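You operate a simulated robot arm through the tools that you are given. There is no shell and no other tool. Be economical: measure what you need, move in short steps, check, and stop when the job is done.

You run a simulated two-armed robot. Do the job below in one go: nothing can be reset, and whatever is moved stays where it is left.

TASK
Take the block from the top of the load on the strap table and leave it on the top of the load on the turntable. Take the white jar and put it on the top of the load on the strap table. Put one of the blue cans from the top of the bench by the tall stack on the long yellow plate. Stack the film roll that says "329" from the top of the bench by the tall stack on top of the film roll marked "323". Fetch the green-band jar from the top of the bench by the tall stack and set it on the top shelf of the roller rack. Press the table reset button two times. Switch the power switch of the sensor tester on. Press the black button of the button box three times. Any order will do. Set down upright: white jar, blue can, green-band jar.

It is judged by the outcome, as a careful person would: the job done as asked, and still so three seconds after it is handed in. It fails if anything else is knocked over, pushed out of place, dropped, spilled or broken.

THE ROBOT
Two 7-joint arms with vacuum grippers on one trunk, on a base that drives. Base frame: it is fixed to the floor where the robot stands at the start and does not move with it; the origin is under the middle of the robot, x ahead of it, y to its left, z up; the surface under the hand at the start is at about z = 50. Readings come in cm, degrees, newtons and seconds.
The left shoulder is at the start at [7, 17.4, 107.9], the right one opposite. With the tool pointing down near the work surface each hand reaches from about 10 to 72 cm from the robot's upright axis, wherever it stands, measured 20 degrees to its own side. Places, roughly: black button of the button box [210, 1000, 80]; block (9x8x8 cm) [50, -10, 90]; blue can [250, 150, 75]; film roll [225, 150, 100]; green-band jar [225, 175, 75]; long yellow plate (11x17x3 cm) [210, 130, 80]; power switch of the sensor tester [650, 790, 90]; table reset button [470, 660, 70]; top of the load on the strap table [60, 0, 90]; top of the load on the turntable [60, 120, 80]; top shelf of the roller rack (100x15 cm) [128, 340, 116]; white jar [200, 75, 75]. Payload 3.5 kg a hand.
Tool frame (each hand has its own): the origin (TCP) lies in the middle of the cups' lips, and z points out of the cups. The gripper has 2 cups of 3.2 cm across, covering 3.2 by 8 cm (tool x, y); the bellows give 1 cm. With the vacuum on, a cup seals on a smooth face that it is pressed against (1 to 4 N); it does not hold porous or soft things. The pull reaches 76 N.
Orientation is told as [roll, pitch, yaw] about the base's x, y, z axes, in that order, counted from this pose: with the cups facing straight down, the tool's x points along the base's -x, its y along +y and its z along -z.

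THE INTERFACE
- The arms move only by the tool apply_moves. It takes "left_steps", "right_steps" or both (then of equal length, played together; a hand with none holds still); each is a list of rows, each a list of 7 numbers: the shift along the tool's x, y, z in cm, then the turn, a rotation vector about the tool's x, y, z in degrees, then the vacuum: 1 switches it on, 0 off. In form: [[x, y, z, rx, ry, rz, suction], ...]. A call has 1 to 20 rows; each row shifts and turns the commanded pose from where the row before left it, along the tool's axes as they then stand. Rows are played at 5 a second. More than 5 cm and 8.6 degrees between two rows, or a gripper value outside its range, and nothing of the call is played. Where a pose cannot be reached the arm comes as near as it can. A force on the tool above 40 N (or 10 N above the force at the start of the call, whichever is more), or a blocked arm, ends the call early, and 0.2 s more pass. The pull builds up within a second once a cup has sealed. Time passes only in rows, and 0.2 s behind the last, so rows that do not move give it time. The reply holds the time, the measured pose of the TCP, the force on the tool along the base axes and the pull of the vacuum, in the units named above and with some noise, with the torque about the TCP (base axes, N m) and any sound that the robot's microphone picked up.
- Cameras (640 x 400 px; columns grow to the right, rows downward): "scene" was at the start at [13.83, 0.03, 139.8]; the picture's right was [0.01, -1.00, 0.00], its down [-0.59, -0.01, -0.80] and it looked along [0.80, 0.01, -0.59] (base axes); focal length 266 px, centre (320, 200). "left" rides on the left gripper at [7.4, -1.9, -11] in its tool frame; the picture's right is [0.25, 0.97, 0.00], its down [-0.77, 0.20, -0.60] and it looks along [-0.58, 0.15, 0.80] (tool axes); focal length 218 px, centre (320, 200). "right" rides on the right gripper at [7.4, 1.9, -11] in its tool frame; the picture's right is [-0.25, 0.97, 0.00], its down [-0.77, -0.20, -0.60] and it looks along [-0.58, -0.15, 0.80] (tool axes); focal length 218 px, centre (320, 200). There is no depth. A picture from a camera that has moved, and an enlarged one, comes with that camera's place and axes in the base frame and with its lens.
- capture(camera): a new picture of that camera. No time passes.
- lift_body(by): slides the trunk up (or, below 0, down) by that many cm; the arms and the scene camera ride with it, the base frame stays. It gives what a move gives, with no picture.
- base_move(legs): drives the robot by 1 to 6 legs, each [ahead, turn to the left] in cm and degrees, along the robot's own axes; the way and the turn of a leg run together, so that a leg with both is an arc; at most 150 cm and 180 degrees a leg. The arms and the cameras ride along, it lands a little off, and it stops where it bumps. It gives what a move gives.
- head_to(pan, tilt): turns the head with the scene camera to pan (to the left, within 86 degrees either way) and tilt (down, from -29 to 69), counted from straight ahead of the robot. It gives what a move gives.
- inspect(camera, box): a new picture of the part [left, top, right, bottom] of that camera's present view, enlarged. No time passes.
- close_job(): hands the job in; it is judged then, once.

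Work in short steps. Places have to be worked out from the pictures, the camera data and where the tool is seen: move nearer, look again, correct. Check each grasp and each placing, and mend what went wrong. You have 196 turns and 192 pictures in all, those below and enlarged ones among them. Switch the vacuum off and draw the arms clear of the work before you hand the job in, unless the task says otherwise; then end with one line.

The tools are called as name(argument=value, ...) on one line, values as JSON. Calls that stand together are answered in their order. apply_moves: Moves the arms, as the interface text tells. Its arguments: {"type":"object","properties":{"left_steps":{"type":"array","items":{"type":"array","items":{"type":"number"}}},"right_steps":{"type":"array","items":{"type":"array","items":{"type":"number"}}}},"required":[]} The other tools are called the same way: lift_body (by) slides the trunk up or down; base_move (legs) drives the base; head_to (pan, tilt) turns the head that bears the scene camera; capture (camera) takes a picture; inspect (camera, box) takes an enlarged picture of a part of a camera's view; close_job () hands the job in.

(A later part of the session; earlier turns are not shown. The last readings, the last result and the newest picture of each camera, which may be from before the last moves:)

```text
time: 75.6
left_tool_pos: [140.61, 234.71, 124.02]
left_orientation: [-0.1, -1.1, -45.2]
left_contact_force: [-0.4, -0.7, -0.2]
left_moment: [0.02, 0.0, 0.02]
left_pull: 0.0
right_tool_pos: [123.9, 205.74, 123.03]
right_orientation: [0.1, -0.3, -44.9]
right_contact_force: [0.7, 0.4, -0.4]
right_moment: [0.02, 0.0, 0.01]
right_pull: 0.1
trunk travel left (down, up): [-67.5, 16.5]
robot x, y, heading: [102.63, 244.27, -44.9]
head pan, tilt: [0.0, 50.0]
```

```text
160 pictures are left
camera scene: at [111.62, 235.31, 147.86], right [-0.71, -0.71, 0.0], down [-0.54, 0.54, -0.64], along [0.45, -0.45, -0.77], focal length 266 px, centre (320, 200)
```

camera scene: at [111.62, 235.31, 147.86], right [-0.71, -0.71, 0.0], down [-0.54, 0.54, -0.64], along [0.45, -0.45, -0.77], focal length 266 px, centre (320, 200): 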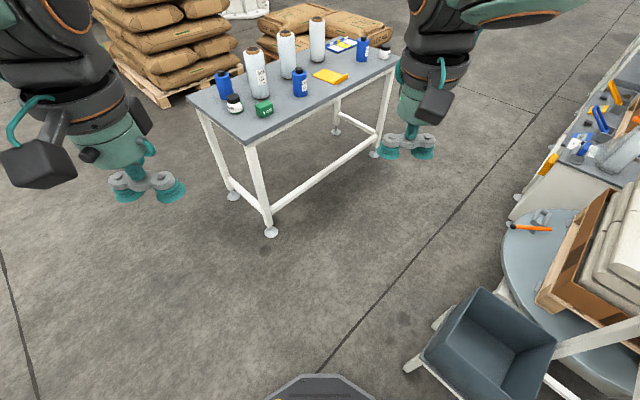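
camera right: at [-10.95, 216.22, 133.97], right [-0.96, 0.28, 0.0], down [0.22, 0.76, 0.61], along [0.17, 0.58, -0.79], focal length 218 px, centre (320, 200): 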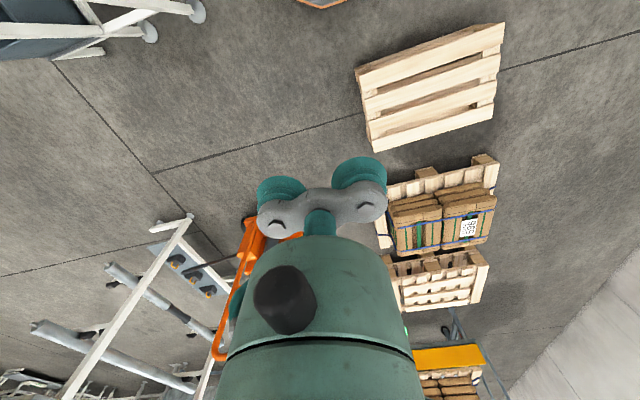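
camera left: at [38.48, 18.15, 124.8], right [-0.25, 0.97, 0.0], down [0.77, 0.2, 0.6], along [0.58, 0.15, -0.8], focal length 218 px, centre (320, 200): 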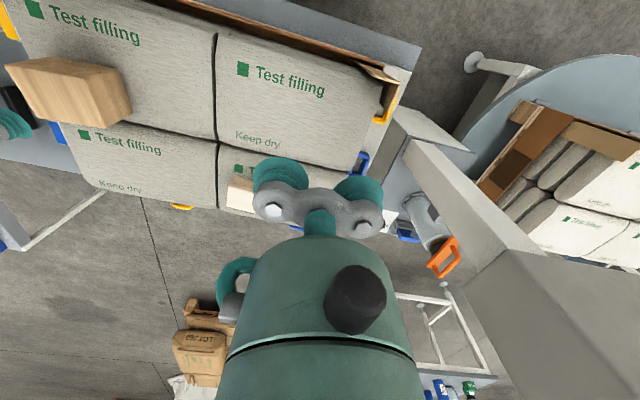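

I reached (103,244). Before squeezing between turntable and bench I need my own rear extent; I look back-right at two trunk heights to triangulate it.

head_to(pan=-86, tilt=55)

capture(camera="scene")

lift_body(by=-20)

capture(camera="scene")

```text
time: 77.2
left_tool_pos: [140.61, 234.67, 124.05]
left_orientation: [0.0, -1.0, -45.2]
left_contact_force: [0.2, 0.3, 0.0]
left_moment: [0.0, 0.04, 0.03]
left_pull: 0.0
right_tool_pos: [123.85, 205.7, 122.98]
right_orientation: [0.1, -0.3, -44.9]
right_contact_force: [-0.9, 0.4, -0.6]
right_moment: [0.02, 0.0, 0.01]
right_pull: 0.0
trunk travel left (down, up): [-67.5, 16.5]
robot x, y, heading: [102.68, 244.12, -45.2]
head pan, tilt: [-85.9, 55.0]
```

```text
159 pictures are left
camera scene: at [101.44, 235.3, 147.21], right [-0.76, 0.66, 0.0], down [0.54, 0.62, -0.57], along [-0.38, -0.43, -0.82], focal length 266 px, centre (320, 200)
```

scene: 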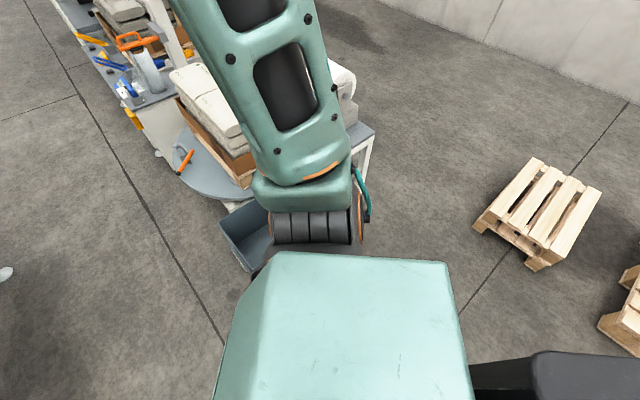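

```text
time: 79.4
left_tool_pos: [140.47, 234.69, 104.16]
left_orientation: [-0.1, -1.1, -45.2]
left_contact_force: [-0.1, 0.3, 0.2]
left_moment: [0.0, -0.01, -0.04]
left_pull: 0.0
right_tool_pos: [123.79, 205.7, 103.07]
right_orientation: [0.1, -0.2, -44.9]
right_contact_force: [0.0, 0.0, -0.6]
right_moment: [-0.02, -0.02, 0.03]
right_pull: 0.0
trunk travel left (down, up): [-47.5, 36.5]
robot x, y, heading: [102.56, 244.29, -44.9]
head pan, tilt: [-85.9, 55.0]
```

```text
158 pictures are left
camera scene: at [101.42, 235.31, 127.21], right [-0.75, 0.66, 0.0], down [0.54, 0.62, -0.57], along [-0.38, -0.43, -0.82], focal length 266 px, centre (320, 200)
```

scene: 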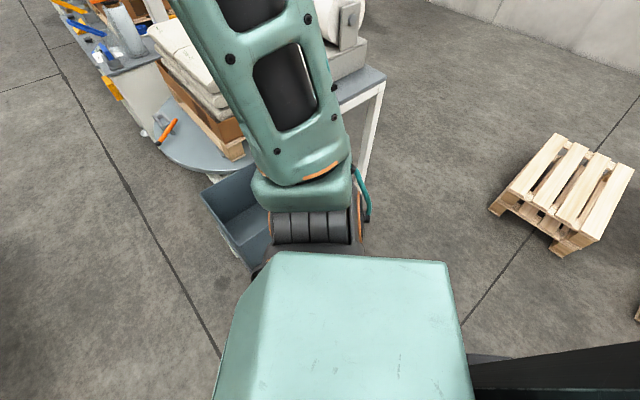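

The mast seems to reach roughly 30–35 cm back, so there is room. I restore trunk height and move toward the bench's left end.

lift_body(by=20)

base_move(legs=[[58, 0], [0, 35]])

head_to(pan=0, tilt=40)

capture(camera="scene")

```text
time: 81.5
left_tool_pos: [140.49, 234.66, 124.13]
left_orientation: [0.0, -1.0, -45.3]
left_contact_force: [-0.6, 0.5, 0.0]
left_moment: [-0.03, 0.0, 0.01]
left_pull: 0.1
right_tool_pos: [123.94, 205.77, 123.0]
right_orientation: [0.1, -0.3, -44.9]
right_contact_force: [-0.5, -0.3, 0.0]
right_moment: [0.02, 0.04, -0.01]
right_pull: 0.0
trunk travel left (down, up): [-67.5, 16.5]
robot x, y, heading: [102.22, 244.33, -45.1]
head pan, tilt: [-85.9, 55.0]
```

```text
time: 86.5
left_tool_pos: [180.55, 217.12, 124.12]
left_orientation: [0.1, -1.0, -10.0]
left_contact_force: [-0.3, 0.1, -0.4]
left_moment: [0.01, 0.0, -0.04]
left_pull: 0.1
right_tool_pos: [183.57, 183.81, 122.92]
right_orientation: [0.1, -0.4, -9.7]
right_contact_force: [-0.4, -0.1, 0.0]
right_moment: [-0.03, -0.03, -0.01]
right_pull: 0.0
trunk travel left (down, up): [-67.5, 16.5]
robot x, y, heading: [143.83, 203.02, -10.0]
head pan, tilt: [-85.9, 55.0]
```

```text
time: 88.1
left_tool_pos: [180.54, 217.1, 124.07]
left_orientation: [0.1, -0.9, -9.9]
left_contact_force: [0.0, -0.3, -0.3]
left_moment: [0.0, 0.01, -0.02]
left_pull: 0.1
right_tool_pos: [183.52, 184.06, 123.07]
right_orientation: [0.2, -0.3, -9.7]
right_contact_force: [0.5, 0.5, 0.2]
right_moment: [-0.02, -0.03, -0.01]
right_pull: 0.0
trunk travel left (down, up): [-67.5, 16.5]
robot x, y, heading: [144.02, 203.19, -9.7]
head pan, tilt: [0.0, 40.0]
```

```text
157 pictures are left
camera scene: at [157.27, 200.75, 149.27], right [-0.17, -0.99, 0.0], down [-0.63, 0.11, -0.77], along [0.75, -0.13, -0.64], focal length 266 px, centre (320, 200)
```

scene: 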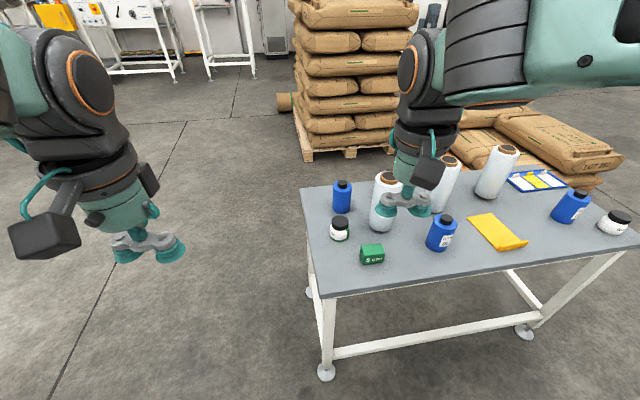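

inspect(camera="scene", box=[290, 130, 640, 300])

capture(camera="right")

```text
1.83 times, centred on (465, 215) of scene
camera zoom: at [157.27, 200.75, 149.27], right [-0.17, -0.99, 0.0], down [-0.63, 0.11, -0.77], along [0.75, -0.13, -0.64], focal length 487 px, centre (55, 173)
```

zoom: 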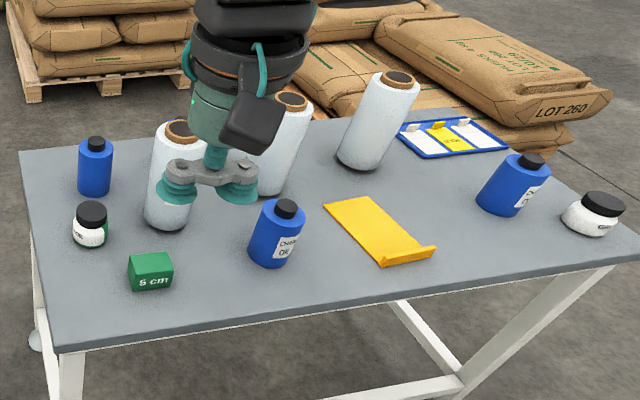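

```text
155 pictures are left
camera right: at [176.6, 187.12, 133.98], right [0.41, 0.91, 0.0], down [0.72, -0.33, 0.61], along [0.56, -0.25, -0.79], focal length 218 px, centre (320, 200)
```

right: 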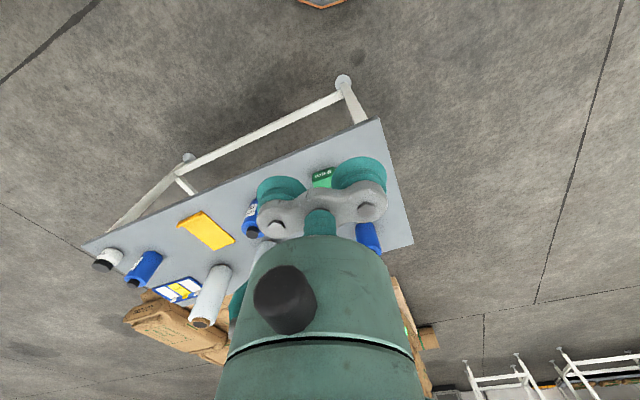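

The bench is well seen: chain-oil can near (209,151), cap top z≈92; yellow plate near (212,125). I drive alongside to face the bench around y=150.

base_move(legs=[[0, -70], [52, 0], [0, 80]])

capture(camera="scene")

capture(camera="right")

```text
time: 97.6
left_tool_pos: [186.95, 171.78, 124.14]
left_orientation: [0.0, -1.0, 0.0]
left_contact_force: [0.0, -0.1, -0.4]
left_moment: [0.04, 0.01, 0.03]
left_pull: 0.1
right_tool_pos: [195.73, 139.65, 122.98]
right_orientation: [0.2, -0.3, 0.2]
right_contact_force: [-1.3, 0.7, -0.1]
right_moment: [0.0, 0.01, 0.05]
right_pull: 0.2
trunk travel left (down, up): [-67.5, 16.5]
robot x, y, heading: [153.56, 151.7, -0.2]
head pan, tilt: [0.0, 40.0]
```

```text
154 pictures are left
camera scene: at [166.83, 151.64, 149.27], right [0.0, -1.0, 0.0], down [-0.64, 0.0, -0.77], along [0.77, 0.0, -0.64], focal length 266 px, centre (320, 200)
```

scene: 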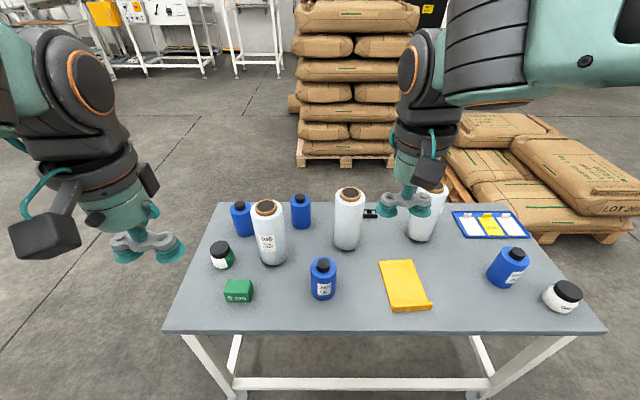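

```text
153 pictures are left
camera right: at [188.26, 141.57, 133.97], right [0.25, 0.97, 0.0], down [0.77, -0.2, 0.61], along [0.59, -0.15, -0.79], focal length 218 px, centre (320, 200)
```

right: 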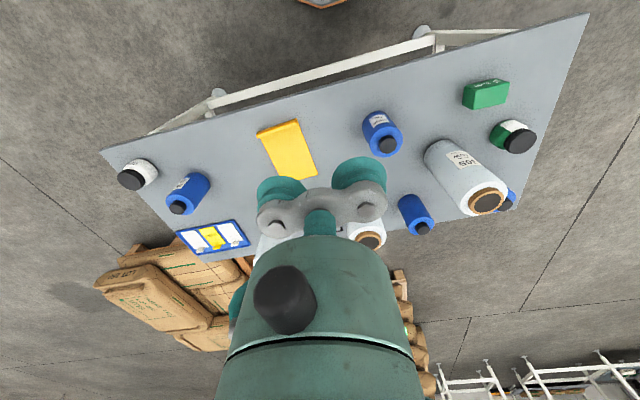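

Two cameras agree: can cap at (210,150.6,91.5); plate centre (213.5,126.3), lip at the near end. I bring the right hand over with its left cup (+2.4 cm) over the cap.

apply_moves(right_steps=[[-4, 2.2, 0, 0, 0, 0, 0], [-4, 2.2, 0, 0, 0, 0, 0], [-4, 2.2, 0, 0, 0, 0, 0], [-2.3, 1.9, 3, 0, 0, 0, 0], [0, 0, 5, 0, 0, 0, 0], [0, 0, 5, 0, 0, 0, 0], [0, 0, 5, 0, 0, 0, 0], [0, 0, 4, 0, 0, 0, 0], [0, 0, 3, 0, 0, 0, 0], [0, 0, 0, 0, 0, 0, 0]])

capture(camera="right")

inspect(camera="scene", box=[240, 180, 400, 320])

```text
time: 99.8
left_tool_pos: [186.79, 171.67, 124.02]
left_orientation: [0.1, -0.9, -0.1]
left_contact_force: [0.0, 0.2, 0.6]
left_moment: [-0.01, 0.02, -0.03]
left_pull: 0.0
right_tool_pos: [210.01, 148.25, 98.1]
right_orientation: [0.1, -0.3, 0.3]
right_contact_force: [-0.6, 0.0, -0.3]
right_moment: [0.0, 0.01, 0.0]
right_pull: 0.0
trunk travel left (down, up): [-67.5, 16.5]
robot x, y, heading: [153.11, 151.75, -0.1]
head pan, tilt: [0.0, 40.0]
```

```text
152 pictures are left
camera right: at [202.62, 150.19, 109.03], right [0.25, 0.97, 0.0], down [0.77, -0.2, 0.61], along [0.59, -0.15, -0.79], focal length 218 px, centre (320, 200)
```

right: 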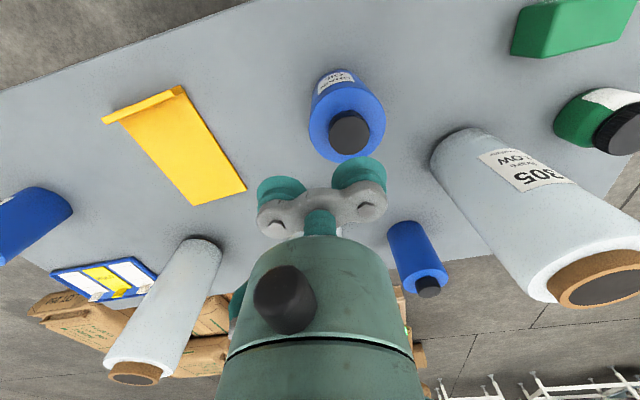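

```text
2.86 times, centred on (320, 250) of scene
camera zoom: at [166.8, 151.66, 149.28], right [0.0, -1.0, 0.0], down [-0.64, 0.0, -0.77], along [0.77, 0.0, -0.64], focal length 761 px, centre (320, 57)
```

zoom: 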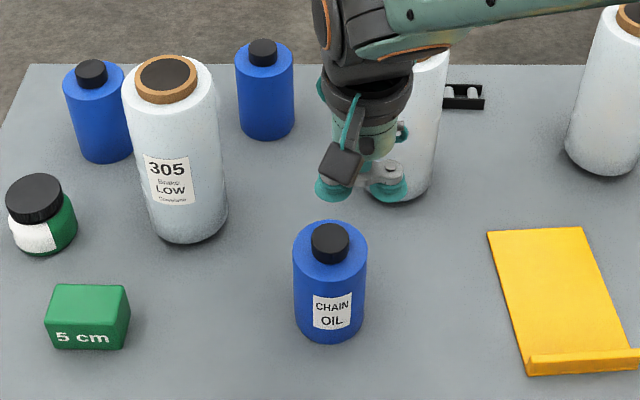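

Cup aligned with the cap. I descend with suction on, creeping at the end.

apply_moves(right_steps=[[0.2, 0.2, 3.5, 0, 0, 0, 1], [0, 0, 1.5, 0, 0, 0, 1], [0, 0, 0.8, 0, 0, 0, 1], [0, 0, 0.6, 0, 0, 0, 1], [0, 0, 0.5, 0, 0, 0, 1], [0, 0, 0, 0, 0, 0, 1], [0, 0, 0, 0, 0, 0, 1]])

```text
time: 101.4
left_tool_pos: [186.86, 171.85, 124.08]
left_orientation: [0.0, -1.0, 0.0]
left_contact_force: [0.1, -0.2, 1.0]
left_moment: [0.05, 0.0, -0.05]
left_pull: 0.0
right_tool_pos: [209.95, 148.51, 91.15]
right_orientation: [0.2, -0.3, 0.2]
right_contact_force: [0.2, 0.5, -0.7]
right_moment: [0.79, 0.03, 0.03]
right_pull: 37.7
trunk travel left (down, up): [-67.5, 16.5]
robot x, y, heading: [153.21, 151.84, -0.1]
head pan, tilt: [0.0, 40.0]
```

One cup holds with 38 N. I lift the can, check, and carry it over the plate.

apply_moves(right_steps=[[0, 0, -1, 0, 0, 0, 1], [0, 0, -3, 0, 0, 0, 1], [0, 0, -4, 0, 0, 0, 1], [0, 0, -3, 0, 0, 0, 1], [-0.5, -4, 0, 0, 0, 0, 1], [-0.7, -4, 0, 0, 0, 0, 1], [-0.7, -4, 0, 0, 0, 0, 1], [-0.7, -4, 0, 0, 0, 0, 1], [-0.7, -4, 0, 0, 0, 0, 1], [-0.7, -4, 0, 0, 0, 0, 1], [0, -0.6, 0, 0, 0, 0, 1], [0, 0, 0, 0, 0, 0, 1]])

inspect(camera="scene", box=[300, 180, 500, 320])

capture(camera="right")

```text
time: 104.0
left_tool_pos: [187.02, 171.86, 123.96]
left_orientation: [-0.1, -1.0, -0.1]
left_contact_force: [-0.2, 0.1, 0.4]
left_moment: [-0.04, 0.0, -0.02]
left_pull: 0.1
right_tool_pos: [213.99, 123.69, 102.16]
right_orientation: [0.2, -0.3, 0.3]
right_contact_force: [0.9, 0.3, -4.2]
right_moment: [0.81, 0.0, 0.02]
right_pull: 37.3
trunk travel left (down, up): [-67.5, 16.5]
robot x, y, heading: [153.28, 151.18, 0.3]
head pan, tilt: [0.0, 40.0]
```

```text
2.86 times, centred on (400, 250) of scene
camera zoom: at [166.89, 151.66, 149.27], right [0.0, -1.0, 0.0], down [-0.64, 0.0, -0.77], along [0.77, 0.0, -0.64], focal length 761 px, centre (91, 57)
```

zoom: 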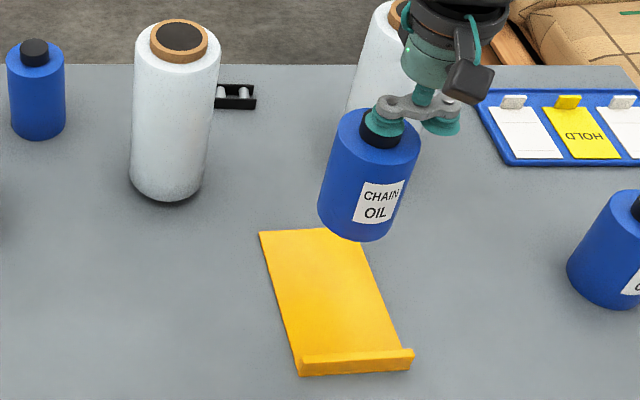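

```text
149 pictures are left
camera right: at [206.62, 125.79, 113.11], right [0.25, 0.97, 0.0], down [0.77, -0.2, 0.61], along [0.59, -0.15, -0.79], focal length 218 px, centre (320, 200)
```

right: 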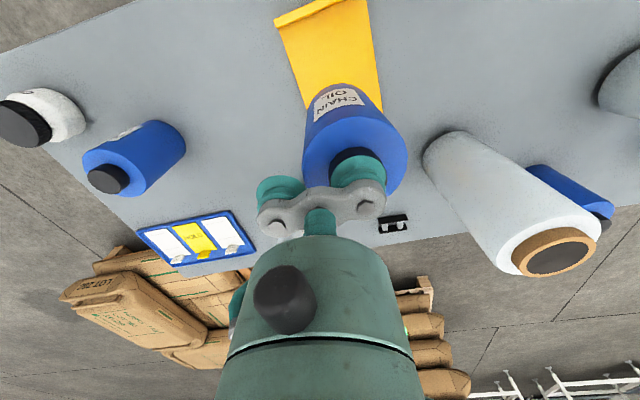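

The can is over the plate centre (214,126.1). I lower it, creeping at the end.

apply_moves(right_steps=[[0, 0, 4, 0, 0, 0, 1], [0, 0, 3, 0, 0, 0, 1], [0, 0, 1, 0, 0, 0, 1], [0, 0, 0.5, 0, 0, 0, 1], [0, 0, 0, 0, 0, 0, 1]])

inspect(camera="scene", box=[300, 180, 500, 320])

```text
time: 105.2
left_tool_pos: [187.06, 171.81, 124.04]
left_orientation: [0.2, -1.0, 0.0]
left_contact_force: [0.2, 0.0, -0.4]
left_moment: [0.0, 0.01, 0.02]
left_pull: 0.0
right_tool_pos: [214.02, 123.91, 93.58]
right_orientation: [0.1, -0.2, 0.2]
right_contact_force: [-0.9, -0.2, -5.2]
right_moment: [0.81, 0.03, 0.04]
right_pull: 37.3
trunk travel left (down, up): [-67.5, 16.5]
robot x, y, heading: [153.15, 152.01, 0.1]
head pan, tilt: [0.0, 40.0]
```

```text
2.86 times, centred on (400, 250) of scene
camera zoom: at [166.88, 151.62, 149.27], right [0.0, -1.0, 0.0], down [-0.64, 0.0, -0.77], along [0.77, 0.0, -0.64], focal length 761 px, centre (91, 57)
```

zoom: 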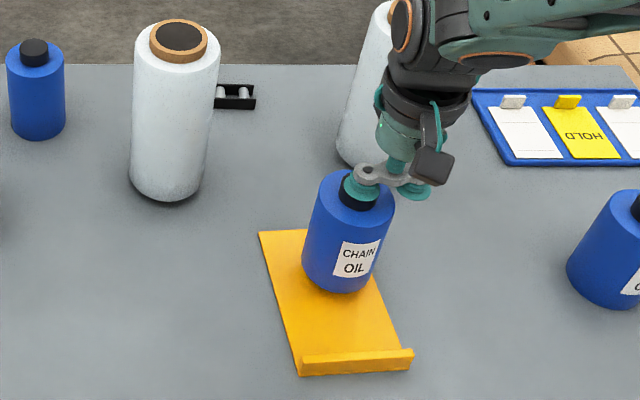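

Nearly down, on centre. Creeping further.

apply_moves(right_steps=[[0, 0, 0.4, 0, 0, 0, 1], [0, 0, 0.3, 0, 0, 0, 1], [0, 0, 0.3, 0, 0, 0, 1], [0, 0, 0.2, 0, 0, 0, 1], [0, 0, 0, 0, 0, 0, 1]])

```text
time: 106.4
left_tool_pos: [186.83, 171.68, 124.18]
left_orientation: [0.1, -1.0, 0.0]
left_contact_force: [0.6, 0.3, 0.2]
left_moment: [0.0, -0.01, 0.03]
left_pull: 0.0
right_tool_pos: [214.04, 123.88, 92.36]
right_orientation: [0.2, -0.3, 0.3]
right_contact_force: [-0.1, -0.3, -4.2]
right_moment: [0.82, -0.04, 0.02]
right_pull: 37.6
trunk travel left (down, up): [-67.5, 16.5]
robot x, y, heading: [153.52, 151.41, 0.1]
head pan, tilt: [0.0, 40.0]
```

apply_moves(right_steps=[[0, 0, 0.25, 0, 0, 0, 1], [0, 0, 0.25, 0, 0, 0, 1], [0, 0, 0.2, 0, 0, 0, 1], [0, 0, 0, 0, 0, 0, 1]])

inspect(camera="scene", box=[350, 210, 450, 310])

```text
time: 107.4
left_tool_pos: [186.87, 171.72, 124.07]
left_orientation: [0.1, -0.9, -0.1]
left_contact_force: [-0.5, -0.5, 0.5]
left_moment: [-0.02, -0.01, 0.0]
left_pull: 0.0
right_tool_pos: [214.0, 123.84, 91.72]
right_orientation: [0.1, -0.3, 0.3]
right_contact_force: [0.4, -0.9, -4.5]
right_moment: [0.8, 0.02, 0.01]
right_pull: 37.9
trunk travel left (down, up): [-67.5, 16.5]
robot x, y, heading: [153.11, 151.57, 0.1]
head pan, tilt: [0.0, 40.0]
```

```text
4.00 times, centred on (400, 260) of scene
camera zoom: at [166.89, 151.62, 149.27], right [0.0, -1.0, 0.0], down [-0.64, 0.0, -0.77], along [0.77, 0.0, -0.64], focal length 1065 px, centre (0, -40)
```

zoom: 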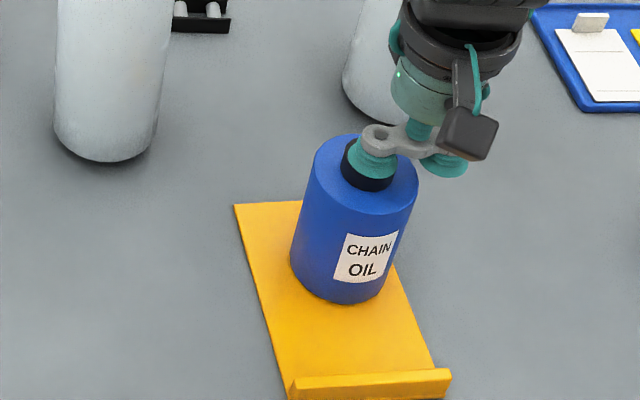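

Still fully hanging (−4.5 N). A bit more.

apply_moves(right_steps=[[0, 0, 0.2, 0, 0, 0, 1], [0, 0, 0.2, 0, 0, 0, 1], [0, 0, 0.2, 0, 0, 0, 1], [0, 0, 0, 0, 0, 0, 1]])

```text
time: 108.4
left_tool_pos: [186.69, 171.73, 124.18]
left_orientation: [0.0, -1.1, -0.1]
left_contact_force: [-0.1, 0.1, -0.4]
left_moment: [0.01, 0.01, 0.04]
left_pull: 0.0
right_tool_pos: [213.94, 123.86, 91.41]
right_orientation: [0.1, -0.6, 0.2]
right_contact_force: [1.6, -5.5, 18.5]
right_moment: [1.27, -0.05, 0.0]
right_pull: 37.8
trunk travel left (down, up): [-67.5, 16.5]
robot x, y, heading: [153.37, 151.83, 0.2]
head pan, tilt: [0.0, 40.0]
```

Contact on the plate. I ease off 0.3 cm, release, wait, and lift.

apply_moves(right_steps=[[0, 0, -0.3, 0, 0, 0, 1], [0, 0, 0, 0, 0, 0, 0], [0, 0, 0, 0, 0, 0, 0], [0, 0, 0, 0, 0, 0, 0], [0, 0, 0, 0, 0, 0, 0], [0, 0, -0.5, 0, 0, 0, 0], [0, 0, -1.5, 0, 0, 0, 0], [0, 0, -3, 0, 0, 0, 0], [0, 0, -5, 0, 0, 0, 0], [0, 0, -5, 0, 0, 0, 0], [0, 0, -5, 0, 0, 0, 0], [4, 0, -3, 0, 0, 0, 0], [4, 0, -3, 0, 0, 0, 0], [4, -1, -3, 0, 0, 0, 0], [4, -1, 0, 0, 0, 0, 0]])

inspect(camera="scene", box=[300, 180, 500, 320])

```text
refused: row 14 steps farther than a row can; nothing moved
```

```text
2.86 times, centred on (400, 250) of scene
camera zoom: at [166.61, 151.64, 149.32], right [0.0, -1.0, 0.0], down [-0.64, 0.0, -0.77], along [0.77, 0.0, -0.64], focal length 761 px, centre (91, 57)
```

zoom: 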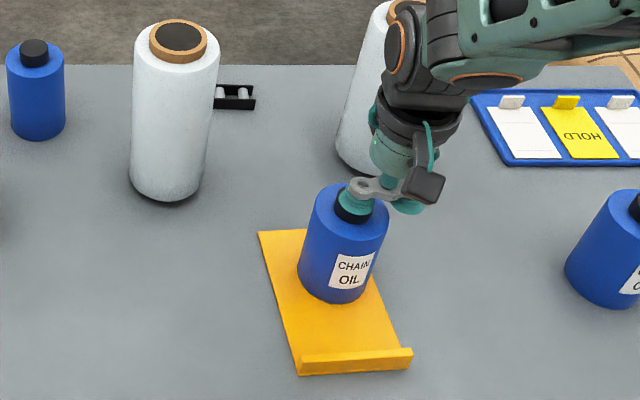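

apply_moves(right_steps=[[0, 0, -0.3, 0, 0, 0, 1], [0, 0, 0, 0, 0, 0, 0], [0, 0, 0, 0, 0, 0, 0], [0, 0, 0, 0, 0, 0, 0], [0, 0, 0, 0, 0, 0, 0], [0, 0, -0.5, 0, 0, 0, 0], [0, 0, -1.5, 0, 0, 0, 0], [0, 0, -3, 0, 0, 0, 0], [0, 0, -4.5, 0, 0, 0, 0], [0, 0, -4.5, 0, 0, 0, 0], [0, 0, -4.5, 0, 0, 0, 0], [3.5, 0, -3, 0, 0, 0, 0], [3.5, 0, -3, 0, 0, 0, 0], [3.5, -1, -3, 0, 0, 0, 0], [4, -1, 0, 0, 0, 0, 0]])

capture(camera="scene")

```text
time: 111.6
left_tool_pos: [186.69, 171.88, 123.98]
left_orientation: [0.0, -1.1, 0.1]
left_contact_force: [0.6, -0.5, -0.2]
left_moment: [0.0, 0.01, -0.01]
left_pull: 0.0
right_tool_pos: [199.14, 121.65, 118.89]
right_orientation: [-0.1, -0.4, 0.2]
right_contact_force: [0.4, 0.7, 0.0]
right_moment: [-0.07, -0.03, 0.0]
right_pull: 0.0
trunk travel left (down, up): [-67.5, 16.5]
robot x, y, heading: [153.29, 151.63, 0.3]
head pan, tilt: [0.0, 40.0]
```

```text
145 pictures are left
camera scene: at [166.62, 151.74, 149.29], right [0.0, -1.0, 0.0], down [-0.64, 0.0, -0.77], along [0.77, 0.0, -0.64], focal length 266 px, centre (320, 200)
```

scene: 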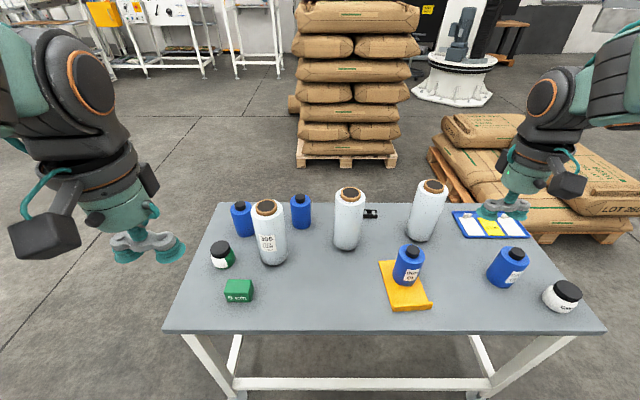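

The can stands on the plate. The 329/323 labels aren't visible from here, so I drive to the right end of the bench to look at the rolls from there and get the white jar.

base_move(legs=[[0, -90], [115, 0], [0, 70]])

head_to(pan=55, tilt=25)

capture(camera="scene")

head_to(pan=0, tilt=40)

capture(camera="scene")

```text
time: 124.4
left_tool_pos: [190.09, 43.31, 124.01]
left_orientation: [0.1, -1.0, -21.6]
left_contact_force: [1.0, 0.1, -0.3]
left_moment: [-0.02, -0.03, 0.01]
left_pull: 0.0
right_tool_pos: [183.17, -7.93, 118.83]
right_orientation: [0.1, -0.3, -21.2]
right_contact_force: [-0.5, -1.1, -0.1]
right_moment: [0.0, 0.01, 0.02]
right_pull: 0.1
trunk travel left (down, up): [-67.5, 16.5]
robot x, y, heading: [151.31, 37.07, -21.4]
head pan, tilt: [0.0, 40.0]
```

```text
time: 125.6
left_tool_pos: [190.09, 43.37, 124.11]
left_orientation: [0.0, -1.1, -21.5]
left_contact_force: [0.8, 0.4, -1.0]
left_moment: [0.0, 0.0, -0.01]
left_pull: 0.2
right_tool_pos: [183.17, -7.84, 118.79]
right_orientation: [0.1, -0.4, -21.2]
right_contact_force: [-0.4, 0.1, -0.6]
right_moment: [-0.01, 0.0, 0.04]
right_pull: 0.0
trunk travel left (down, up): [-67.5, 16.5]
robot x, y, heading: [151.11, 37.15, -21.2]
head pan, tilt: [55.0, 25.0]
```

```text
144 pictures are left
camera scene: at [163.81, 40.17, 151.6], right [0.55, -0.83, 0.0], down [-0.35, -0.23, -0.91], along [0.76, 0.5, -0.42], focal length 266 px, centre (320, 200)
```

scene: 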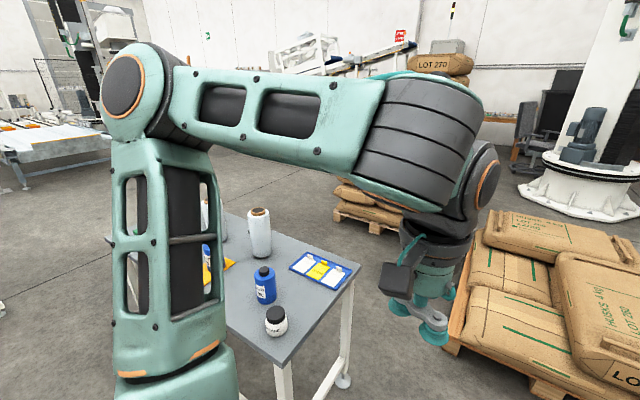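

```text
time: 126.8
left_tool_pos: [190.05, 43.23, 124.02]
left_orientation: [0.1, -1.0, -21.4]
left_contact_force: [-0.3, 0.6, 0.3]
left_moment: [0.02, 0.03, 0.03]
left_pull: 0.0
right_tool_pos: [183.2, -7.89, 118.81]
right_orientation: [0.2, -0.2, -21.1]
right_contact_force: [0.0, -0.1, 0.0]
right_moment: [0.02, 0.02, -0.01]
right_pull: 0.0
trunk travel left (down, up): [-67.5, 16.5]
robot x, y, heading: [151.28, 37.0, -21.2]
head pan, tilt: [0.0, 40.0]
```

```text
143 pictures are left
camera scene: at [164.05, 31.98, 149.27], right [-0.36, -0.93, 0.0], down [-0.6, 0.23, -0.77], along [0.71, -0.28, -0.64], focal length 266 px, centre (320, 200)
```

scene: 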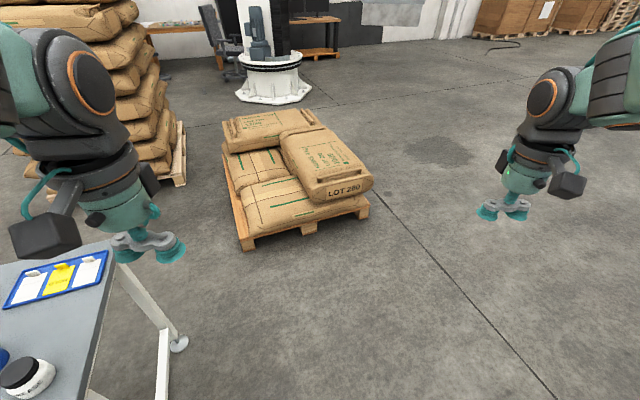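

I go on to the right end of the bench, facing +y, to see the rolls' other sides.

base_move(legs=[[82, 0], [0, 111]])

capture(camera="scene")

```text
time: 135.8
left_tool_pos: [207.66, 41.24, 124.03]
left_orientation: [0.2, -1.1, 89.0]
left_contact_force: [0.3, -1.3, 0.5]
left_moment: [0.01, -0.01, 0.04]
left_pull: 0.0
right_tool_pos: [257.96, 52.85, 118.84]
right_orientation: [0.1, -0.3, 89.4]
right_contact_force: [0.6, -0.3, -0.4]
right_moment: [-0.01, -0.01, 0.03]
right_pull: 0.1
trunk travel left (down, up): [-67.5, 16.5]
robot x, y, heading: [227.32, 7.35, 88.9]
head pan, tilt: [0.0, 40.0]
```

```text
142 pictures are left
camera scene: at [227.53, 20.68, 149.27], right [1.0, -0.01, 0.0], down [-0.01, -0.64, -0.77], along [0.01, 0.77, -0.64], focal length 266 px, centre (320, 200)
```

scene: 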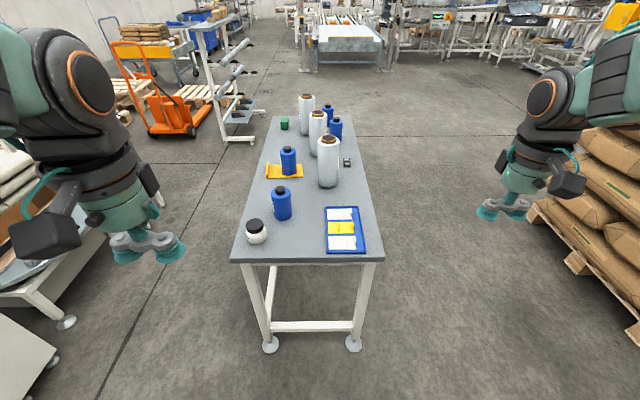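

inspect(camera="scene", box=[230, 80, 400, 260])

```text
2.22 times, centred on (315, 170) of scene
camera zoom: at [227.53, 20.68, 149.27], right [1.0, -0.01, 0.0], down [-0.01, -0.64, -0.77], along [0.01, 0.77, -0.64], focal length 592 px, centre (331, 267)
```

zoom: 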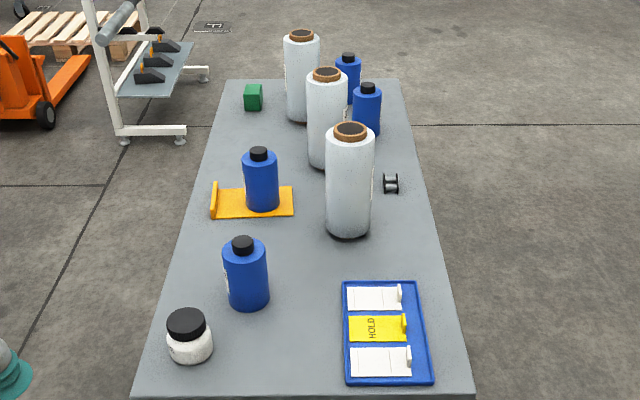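

The labels must be on the rolls' back (+x) side; I'll go behind the bench later. The white jar is at about (206,85.5); I drive 17 cm closer for the left arm.

base_move(legs=[[17, 0]])

apply_moves(left_steps=[[-4, 0, 0, 0, 0, 0, 0], [-4, 0.5, 0, 0, 0, 0, 0], [-4, 1, 0, 0, 0, 0, 0], [-4, 1, 1, 0, 0, 0, 0], [-4, 1, 2, 0, 0, 0, 0], [-4, 0.5, 3, 0, 0, 0, 0], [0, 0, 5, 0, 0, 0, 0], [0, 0, 5, 0, 0, 0, 0], [0, 0, 5, 0, 0, 0, 0], [0, 0, 5, 0, 0, 0, 0], [0, 0, 0, 0, 0, 0, 0]])

capture(camera="left")

inspect(camera="scene", box=[180, 160, 340, 300])

```text
time: 137.3
left_tool_pos: [207.84, 58.12, 124.21]
left_orientation: [0.1, -1.1, 89.0]
left_contact_force: [1.0, 0.2, 0.1]
left_moment: [0.0, -0.06, -0.01]
left_pull: 0.1
right_tool_pos: [258.25, 69.84, 118.81]
right_orientation: [0.1, -0.3, 89.4]
right_contact_force: [0.8, -1.4, 0.5]
right_moment: [0.01, -0.01, 0.02]
right_pull: 0.0
trunk travel left (down, up): [-67.5, 16.5]
robot x, y, heading: [227.08, 24.52, 89.3]
head pan, tilt: [0.0, 40.0]
```

```text
refused: row 6 steps farther than a row can; nothing moved
```

```text
140 pictures are left
camera left: at [209.68, 50.61, 134.96], right [-0.97, -0.24, 0.0], down [-0.19, 0.76, 0.62], along [-0.14, 0.6, -0.79], focal length 218 px, centre (320, 200)
```

left: 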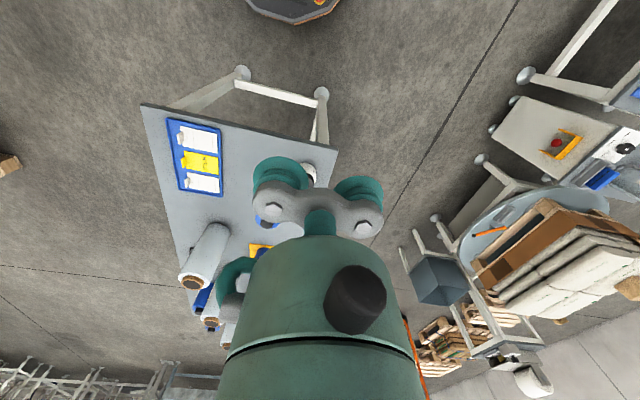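

```text
2.86 times, centred on (260, 230) of scene
camera zoom: at [227.73, 37.61, 149.3], right [1.0, -0.01, 0.0], down [-0.01, -0.64, -0.77], along [0.01, 0.77, -0.64], focal length 761 px, centre (491, 114)
```

zoom: 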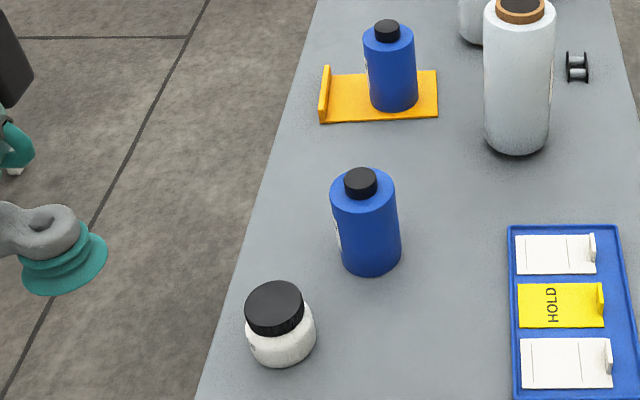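

Jar lid top at about (205.9,85.3,84.5). I move the left hand above with its right cup over the lid.

apply_moves(left_steps=[[-4, 0.4, 0, 0, 0, 0, 0], [-4, 0.9, 0, 0, 0, 0, 0], [-4, 0.9, 0, 0, 0, 0, 0], [-4, 0.9, 0, 0, 0, 0, 0], [-4, 0.9, 0, 0, 0, 0, 0], [-4, 0.8, 2, 0, 0, 0, 0], [-3.2, 0, 3, 0, 0, 0, 0], [0, 0, 5, 0, 0, 0, 0], [0, 0, 5, 0, 0, 0, 0], [0, 0, 5, 0, 0, 0, 0], [0, 0, 5, 0, 0, 0, 0], [0, 0, 5, 0, 0, 0, 0], [0, 0, 3, 0, 0, 0, 0], [0, 0, 0, 0, 0, 0, 0]])

capture(camera="left")

inspect(camera="scene", box=[180, 160, 340, 300])

```text
time: 140.3
left_tool_pos: [203.37, 86.08, 91.64]
left_orientation: [0.1, -1.1, 89.3]
left_contact_force: [0.2, -0.5, -0.1]
left_moment: [-0.01, 0.01, -0.02]
left_pull: 0.1
right_tool_pos: [258.21, 69.85, 118.85]
right_orientation: [0.1, -0.2, 89.4]
right_contact_force: [0.2, -0.1, -0.2]
right_moment: [0.03, 0.0, 0.02]
right_pull: 0.1
trunk travel left (down, up): [-67.5, 16.5]
robot x, y, heading: [227.33, 24.15, 89.4]
head pan, tilt: [0.0, 40.0]
```

```text
138 pictures are left
camera left: at [205.22, 78.54, 102.46], right [-0.97, -0.24, 0.0], down [-0.19, 0.76, 0.62], along [-0.15, 0.6, -0.79], focal length 218 px, centre (320, 200)
```

left: 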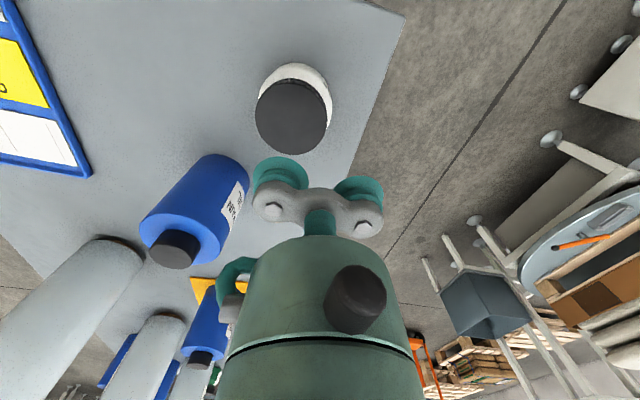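

```text
2.86 times, centred on (260, 230) of scene
camera zoom: at [227.74, 37.75, 149.28], right [1.0, -0.01, 0.0], down [-0.01, -0.64, -0.77], along [0.01, 0.77, -0.64], focal length 761 px, centre (491, 114)
```

zoom: 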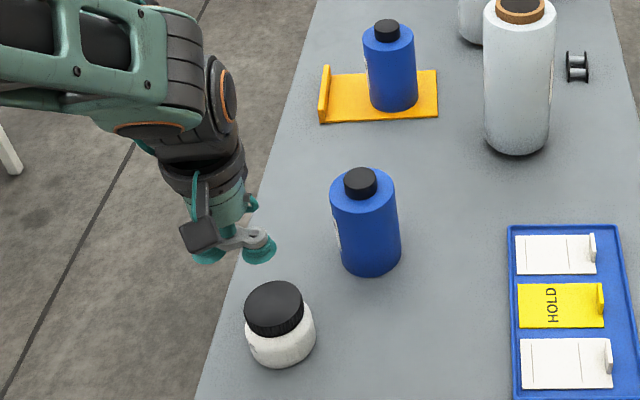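

Lid centre re-reads (206,84.6). I shift 1.3 cm back and descend with suction.

apply_moves(left_steps=[[1.3, -0.1, 3, 0, 0, 0, 1], [0, 0, 2.5, 0, 0, 0, 1], [0, 0, 0.8, 0, 0, 0, 1], [0, 0, 0.6, 0, 0, 0, 1], [0, 0, 0.5, 0, 0, 0, 1], [0, 0, 0.3, 0, 0, 0, 1], [0, 0, 0, 0, 0, 0, 1], [0, 0, 0, 0, 0, 0, 1]])

```text
time: 142.1
left_tool_pos: [203.61, 84.85, 83.97]
left_orientation: [0.0, -1.1, 89.1]
left_contact_force: [-5.7, 8.6, 26.6]
left_moment: [-0.32, -1.18, 0.1]
left_pull: 38.0
right_tool_pos: [258.21, 69.72, 118.89]
right_orientation: [0.2, -0.5, 89.4]
right_contact_force: [0.3, 0.1, 0.0]
right_moment: [-0.01, -0.03, -0.02]
right_pull: 0.0
trunk travel left (down, up): [-67.5, 16.5]
robot x, y, heading: [227.41, 24.36, 89.4]
head pan, tilt: [0.0, 40.0]
```

Sealed (38 N). I lift the jar straight up and draw it back toward the robot.

apply_moves(left_steps=[[0, 0, -1, 0, 0, 0, 1], [0, 0, -3, 0, 0, 0, 1], [0, 0, -4, 0, 0, 0, 1], [0, 0, -4, 0, 0, 0, 1], [0, 0, -4.5, 0, 0, 0, 1], [0, 0, -4.5, 0, 0, 0, 1], [0, 0, -4.5, 0, 0, 0, 1], [0, 0, -4.5, 0, 0, 0, 1], [4, 0, -2, 0, 0, 0, 1], [4, 0, -2, 0, 0, 0, 1], [4, 0, 0, 0, 0, 0, 1], [4, -0.5, 0, 0, 0, 0, 1], [4, -1, 0, 0, 0, 0, 1], [4, -1, 0, 0, 0, 0, 1], [0, 0, 0, 0, 0, 0, 1]])

capture(camera="left")

head_to(pan=80, tilt=35)

capture(camera="scene")

```text
time: 145.3
left_tool_pos: [205.7, 60.52, 117.4]
left_orientation: [0.0, -1.0, 89.2]
left_contact_force: [0.1, 0.5, -2.6]
left_moment: [-0.05, -0.82, 0.03]
left_pull: 38.0
right_tool_pos: [258.15, 70.09, 118.87]
right_orientation: [0.1, -0.4, 89.3]
right_contact_force: [-0.1, 0.3, 1.1]
right_moment: [0.02, -0.01, -0.01]
right_pull: 0.1
trunk travel left (down, up): [-67.5, 16.5]
robot x, y, heading: [227.63, 24.11, 89.2]
head pan, tilt: [0.0, 40.0]
```

```text
136 pictures are left
camera left: at [207.5, 52.98, 128.27], right [-0.97, -0.24, 0.0], down [-0.19, 0.76, 0.62], along [-0.14, 0.6, -0.79], focal length 218 px, centre (320, 200)
```

left: 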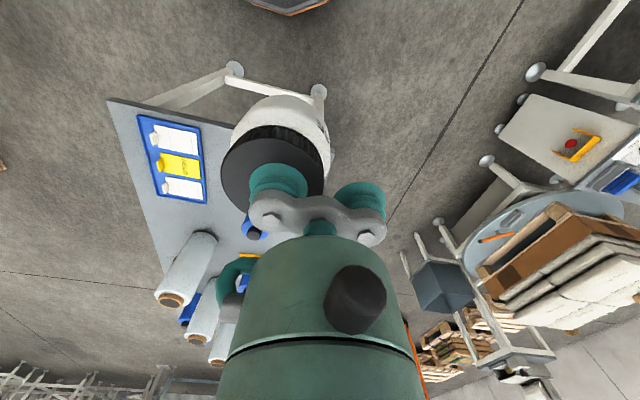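

```text
time: 146.8
left_tool_pos: [205.75, 60.52, 117.33]
left_orientation: [0.1, -1.1, 89.2]
left_contact_force: [-1.0, 0.1, -2.8]
left_moment: [-0.03, -0.86, 0.01]
left_pull: 38.2
right_tool_pos: [258.25, 69.94, 118.77]
right_orientation: [0.1, -0.3, 89.4]
right_contact_force: [0.1, -0.2, -0.8]
right_moment: [0.03, 0.0, -0.02]
right_pull: 0.1
trunk travel left (down, up): [-67.5, 16.5]
robot x, y, heading: [227.6, 24.51, 89.4]
head pan, tilt: [80.0, 35.0]
```

```text
135 pictures are left
camera scene: at [218.97, 30.97, 150.03], right [0.19, 0.98, 0.0], down [0.56, -0.11, -0.82], along [-0.8, 0.15, -0.57], focal length 266 px, centre (320, 200)
```

scene: 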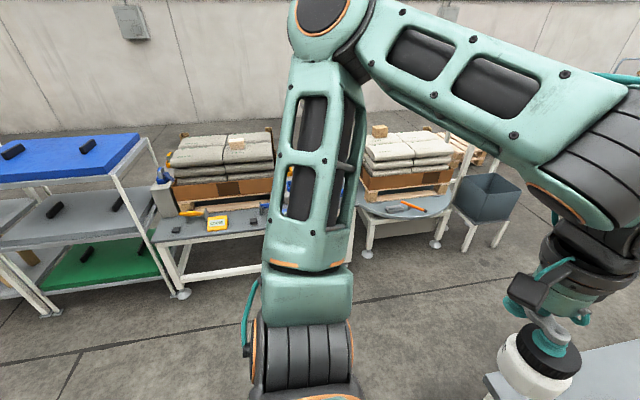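

White jar is held. The strap table load can be reached from this side; I back off, turn to face −x and drive toward it.

base_move(legs=[[-15, 0], [0, 91], [80, 0]])

head_to(pan=0, tilt=40)

capture(camera="scene")

```text
time: 156.0
left_tool_pos: [111.76, -14.05, 117.48]
left_orientation: [0.0, -1.0, -179.4]
left_contact_force: [-0.2, -0.4, -2.3]
left_moment: [0.83, 0.01, -0.02]
left_pull: 37.6
right_tool_pos: [100.86, 38.12, 118.72]
right_orientation: [0.1, -0.2, -179.1]
right_contact_force: [-0.3, 0.0, -0.6]
right_moment: [-0.01, 0.0, 0.01]
right_pull: 0.1
trunk travel left (down, up): [-67.5, 16.5]
robot x, y, heading: [147.14, 8.53, -179.1]
head pan, tilt: [80.0, 35.0]
```

```text
time: 157.5
left_tool_pos: [111.72, -14.23, 117.37]
left_orientation: [0.2, -1.0, -179.4]
left_contact_force: [-0.9, 0.1, -1.9]
left_moment: [0.82, 0.0, 0.0]
left_pull: 38.1
right_tool_pos: [100.88, 38.14, 118.85]
right_orientation: [0.1, -0.2, -179.0]
right_contact_force: [0.3, -0.2, 0.3]
right_moment: [-0.02, 0.0, 0.03]
right_pull: 0.2
trunk travel left (down, up): [-67.5, 16.5]
robot x, y, heading: [147.35, 8.77, -179.0]
head pan, tilt: [0.0, 40.0]
```

```text
134 pictures are left
camera scene: at [133.83, 8.28, 149.27], right [-0.01, 1.0, 0.0], down [0.64, 0.01, -0.77], along [-0.77, -0.01, -0.64], focal length 266 px, centre (320, 200)
```

scene: 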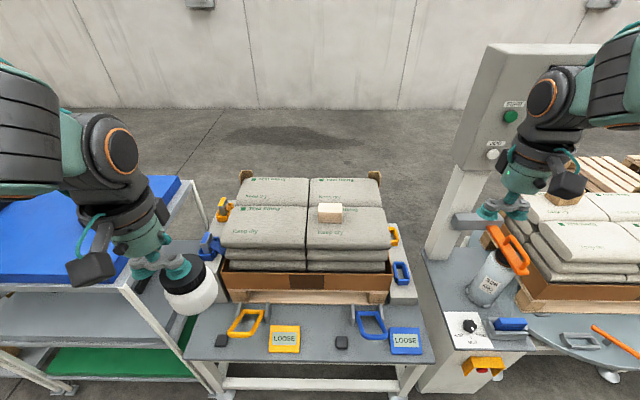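

The near-left bag centre is about (71,−10.5), free. I pull the right hand back away from the wrapper column, then drive 11 cm closer.

apply_moves(right_steps=[[4, 0, 0, 0, 0, 0, 0], [4, 1, 0, 0, 0, 0, 0], [4, 2, 0, 0, 0, 0, 0], [3, 3, 0, 0, 0, 0, 0], [0, 3, 0, 0, 0, 0, 0]])

base_move(legs=[[11, 0]])

apply_moves(left_steps=[[-4, 0, 0, 0, 0, 0, 1], [-4, 0, 0, 0, 0, 0, 1], [-4, 0, 0, 0, 0, 0, 1], [-4, 0, 0, 0, 0, 0, 1], [-4, 0, 0, 0, 0, 0, 1], [-4, 0, 0, 0, 0, 0, 1], [-4, 0, 0, 0, 0, 0, 1], [-2, 0, 3, 0, 0, 0, 1], [0, 0, 4, 0, 0, 0, 1], [0, 0, 0, 0, 0, 0, 1]])

capture(camera="scene")

capture(camera="left")

```text
time: 158.7
left_tool_pos: [111.59, -14.11, 117.4]
left_orientation: [0.1, -0.9, -179.5]
left_contact_force: [-0.9, 0.1, -2.7]
left_moment: [0.81, -0.01, -0.01]
left_pull: 38.2
right_tool_pos: [107.96, 35.61, 115.01]
right_orientation: [2.5, 0.3, 180.0]
right_contact_force: [0.0, 0.3, 0.1]
right_moment: [-0.02, 0.01, 0.01]
right_pull: 0.0
right hand out of reach, approached as far as the arm can: row 2, 3, 4, 5
trunk travel left (down, up): [-67.5, 16.5]
robot x, y, heading: [147.38, 8.31, -179.4]
head pan, tilt: [0.0, 40.0]
```

```text
time: 159.9
left_tool_pos: [100.71, -14.41, 117.56]
left_orientation: [0.0, -1.1, -179.3]
left_contact_force: [0.0, 0.0, -3.2]
left_moment: [0.83, -0.01, 0.01]
left_pull: 37.9
right_tool_pos: [97.09, 35.27, 115.15]
right_orientation: [2.4, 0.0, -179.5]
right_contact_force: [-0.6, 0.7, 0.1]
right_moment: [0.0, 0.0, -0.02]
right_pull: 0.1
trunk travel left (down, up): [-67.5, 16.5]
robot x, y, heading: [136.25, 8.38, -179.0]
head pan, tilt: [0.0, 40.0]
```

```text
time: 162.1
left_tool_pos: [70.68, -14.66, 110.9]
left_orientation: [0.1, -1.0, -179.4]
left_contact_force: [0.0, 0.0, -3.1]
left_moment: [0.85, -0.02, 0.01]
left_pull: 38.2
right_tool_pos: [96.91, 35.28, 115.25]
right_orientation: [2.8, -0.2, -179.7]
right_contact_force: [-0.9, -0.4, 0.5]
right_moment: [0.0, 0.02, 0.0]
right_pull: 0.0
trunk travel left (down, up): [-67.5, 16.5]
robot x, y, heading: [136.6, 8.24, -179.2]
head pan, tilt: [0.0, 40.0]
```

```text
133 pictures are left
camera scene: at [122.85, 8.19, 149.27], right [-0.01, 1.0, 0.0], down [0.64, 0.01, -0.77], along [-0.77, -0.01, -0.64], focal length 266 px, centre (320, 200)
```

scene: 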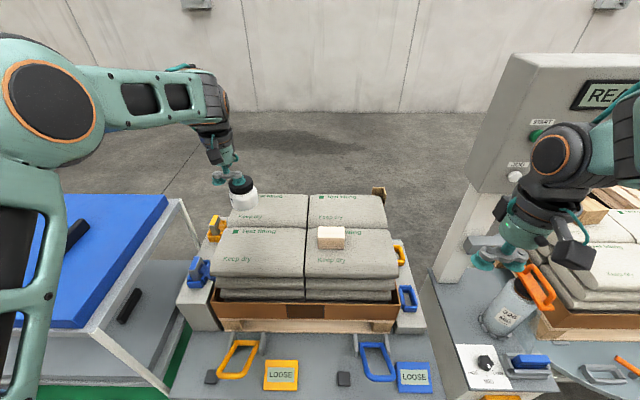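

```text
132 pictures are left
camera left: at [78.16, -12.53, 121.79], right [0.26, -0.96, 0.0], down [-0.76, -0.21, 0.62], along [-0.6, -0.16, -0.79], focal length 218 px, centre (320, 200)
```

left: 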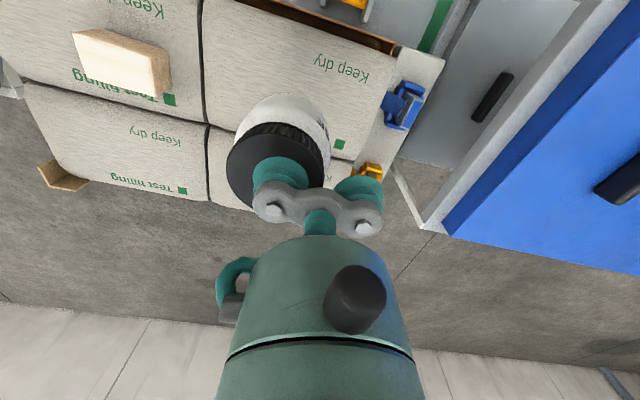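

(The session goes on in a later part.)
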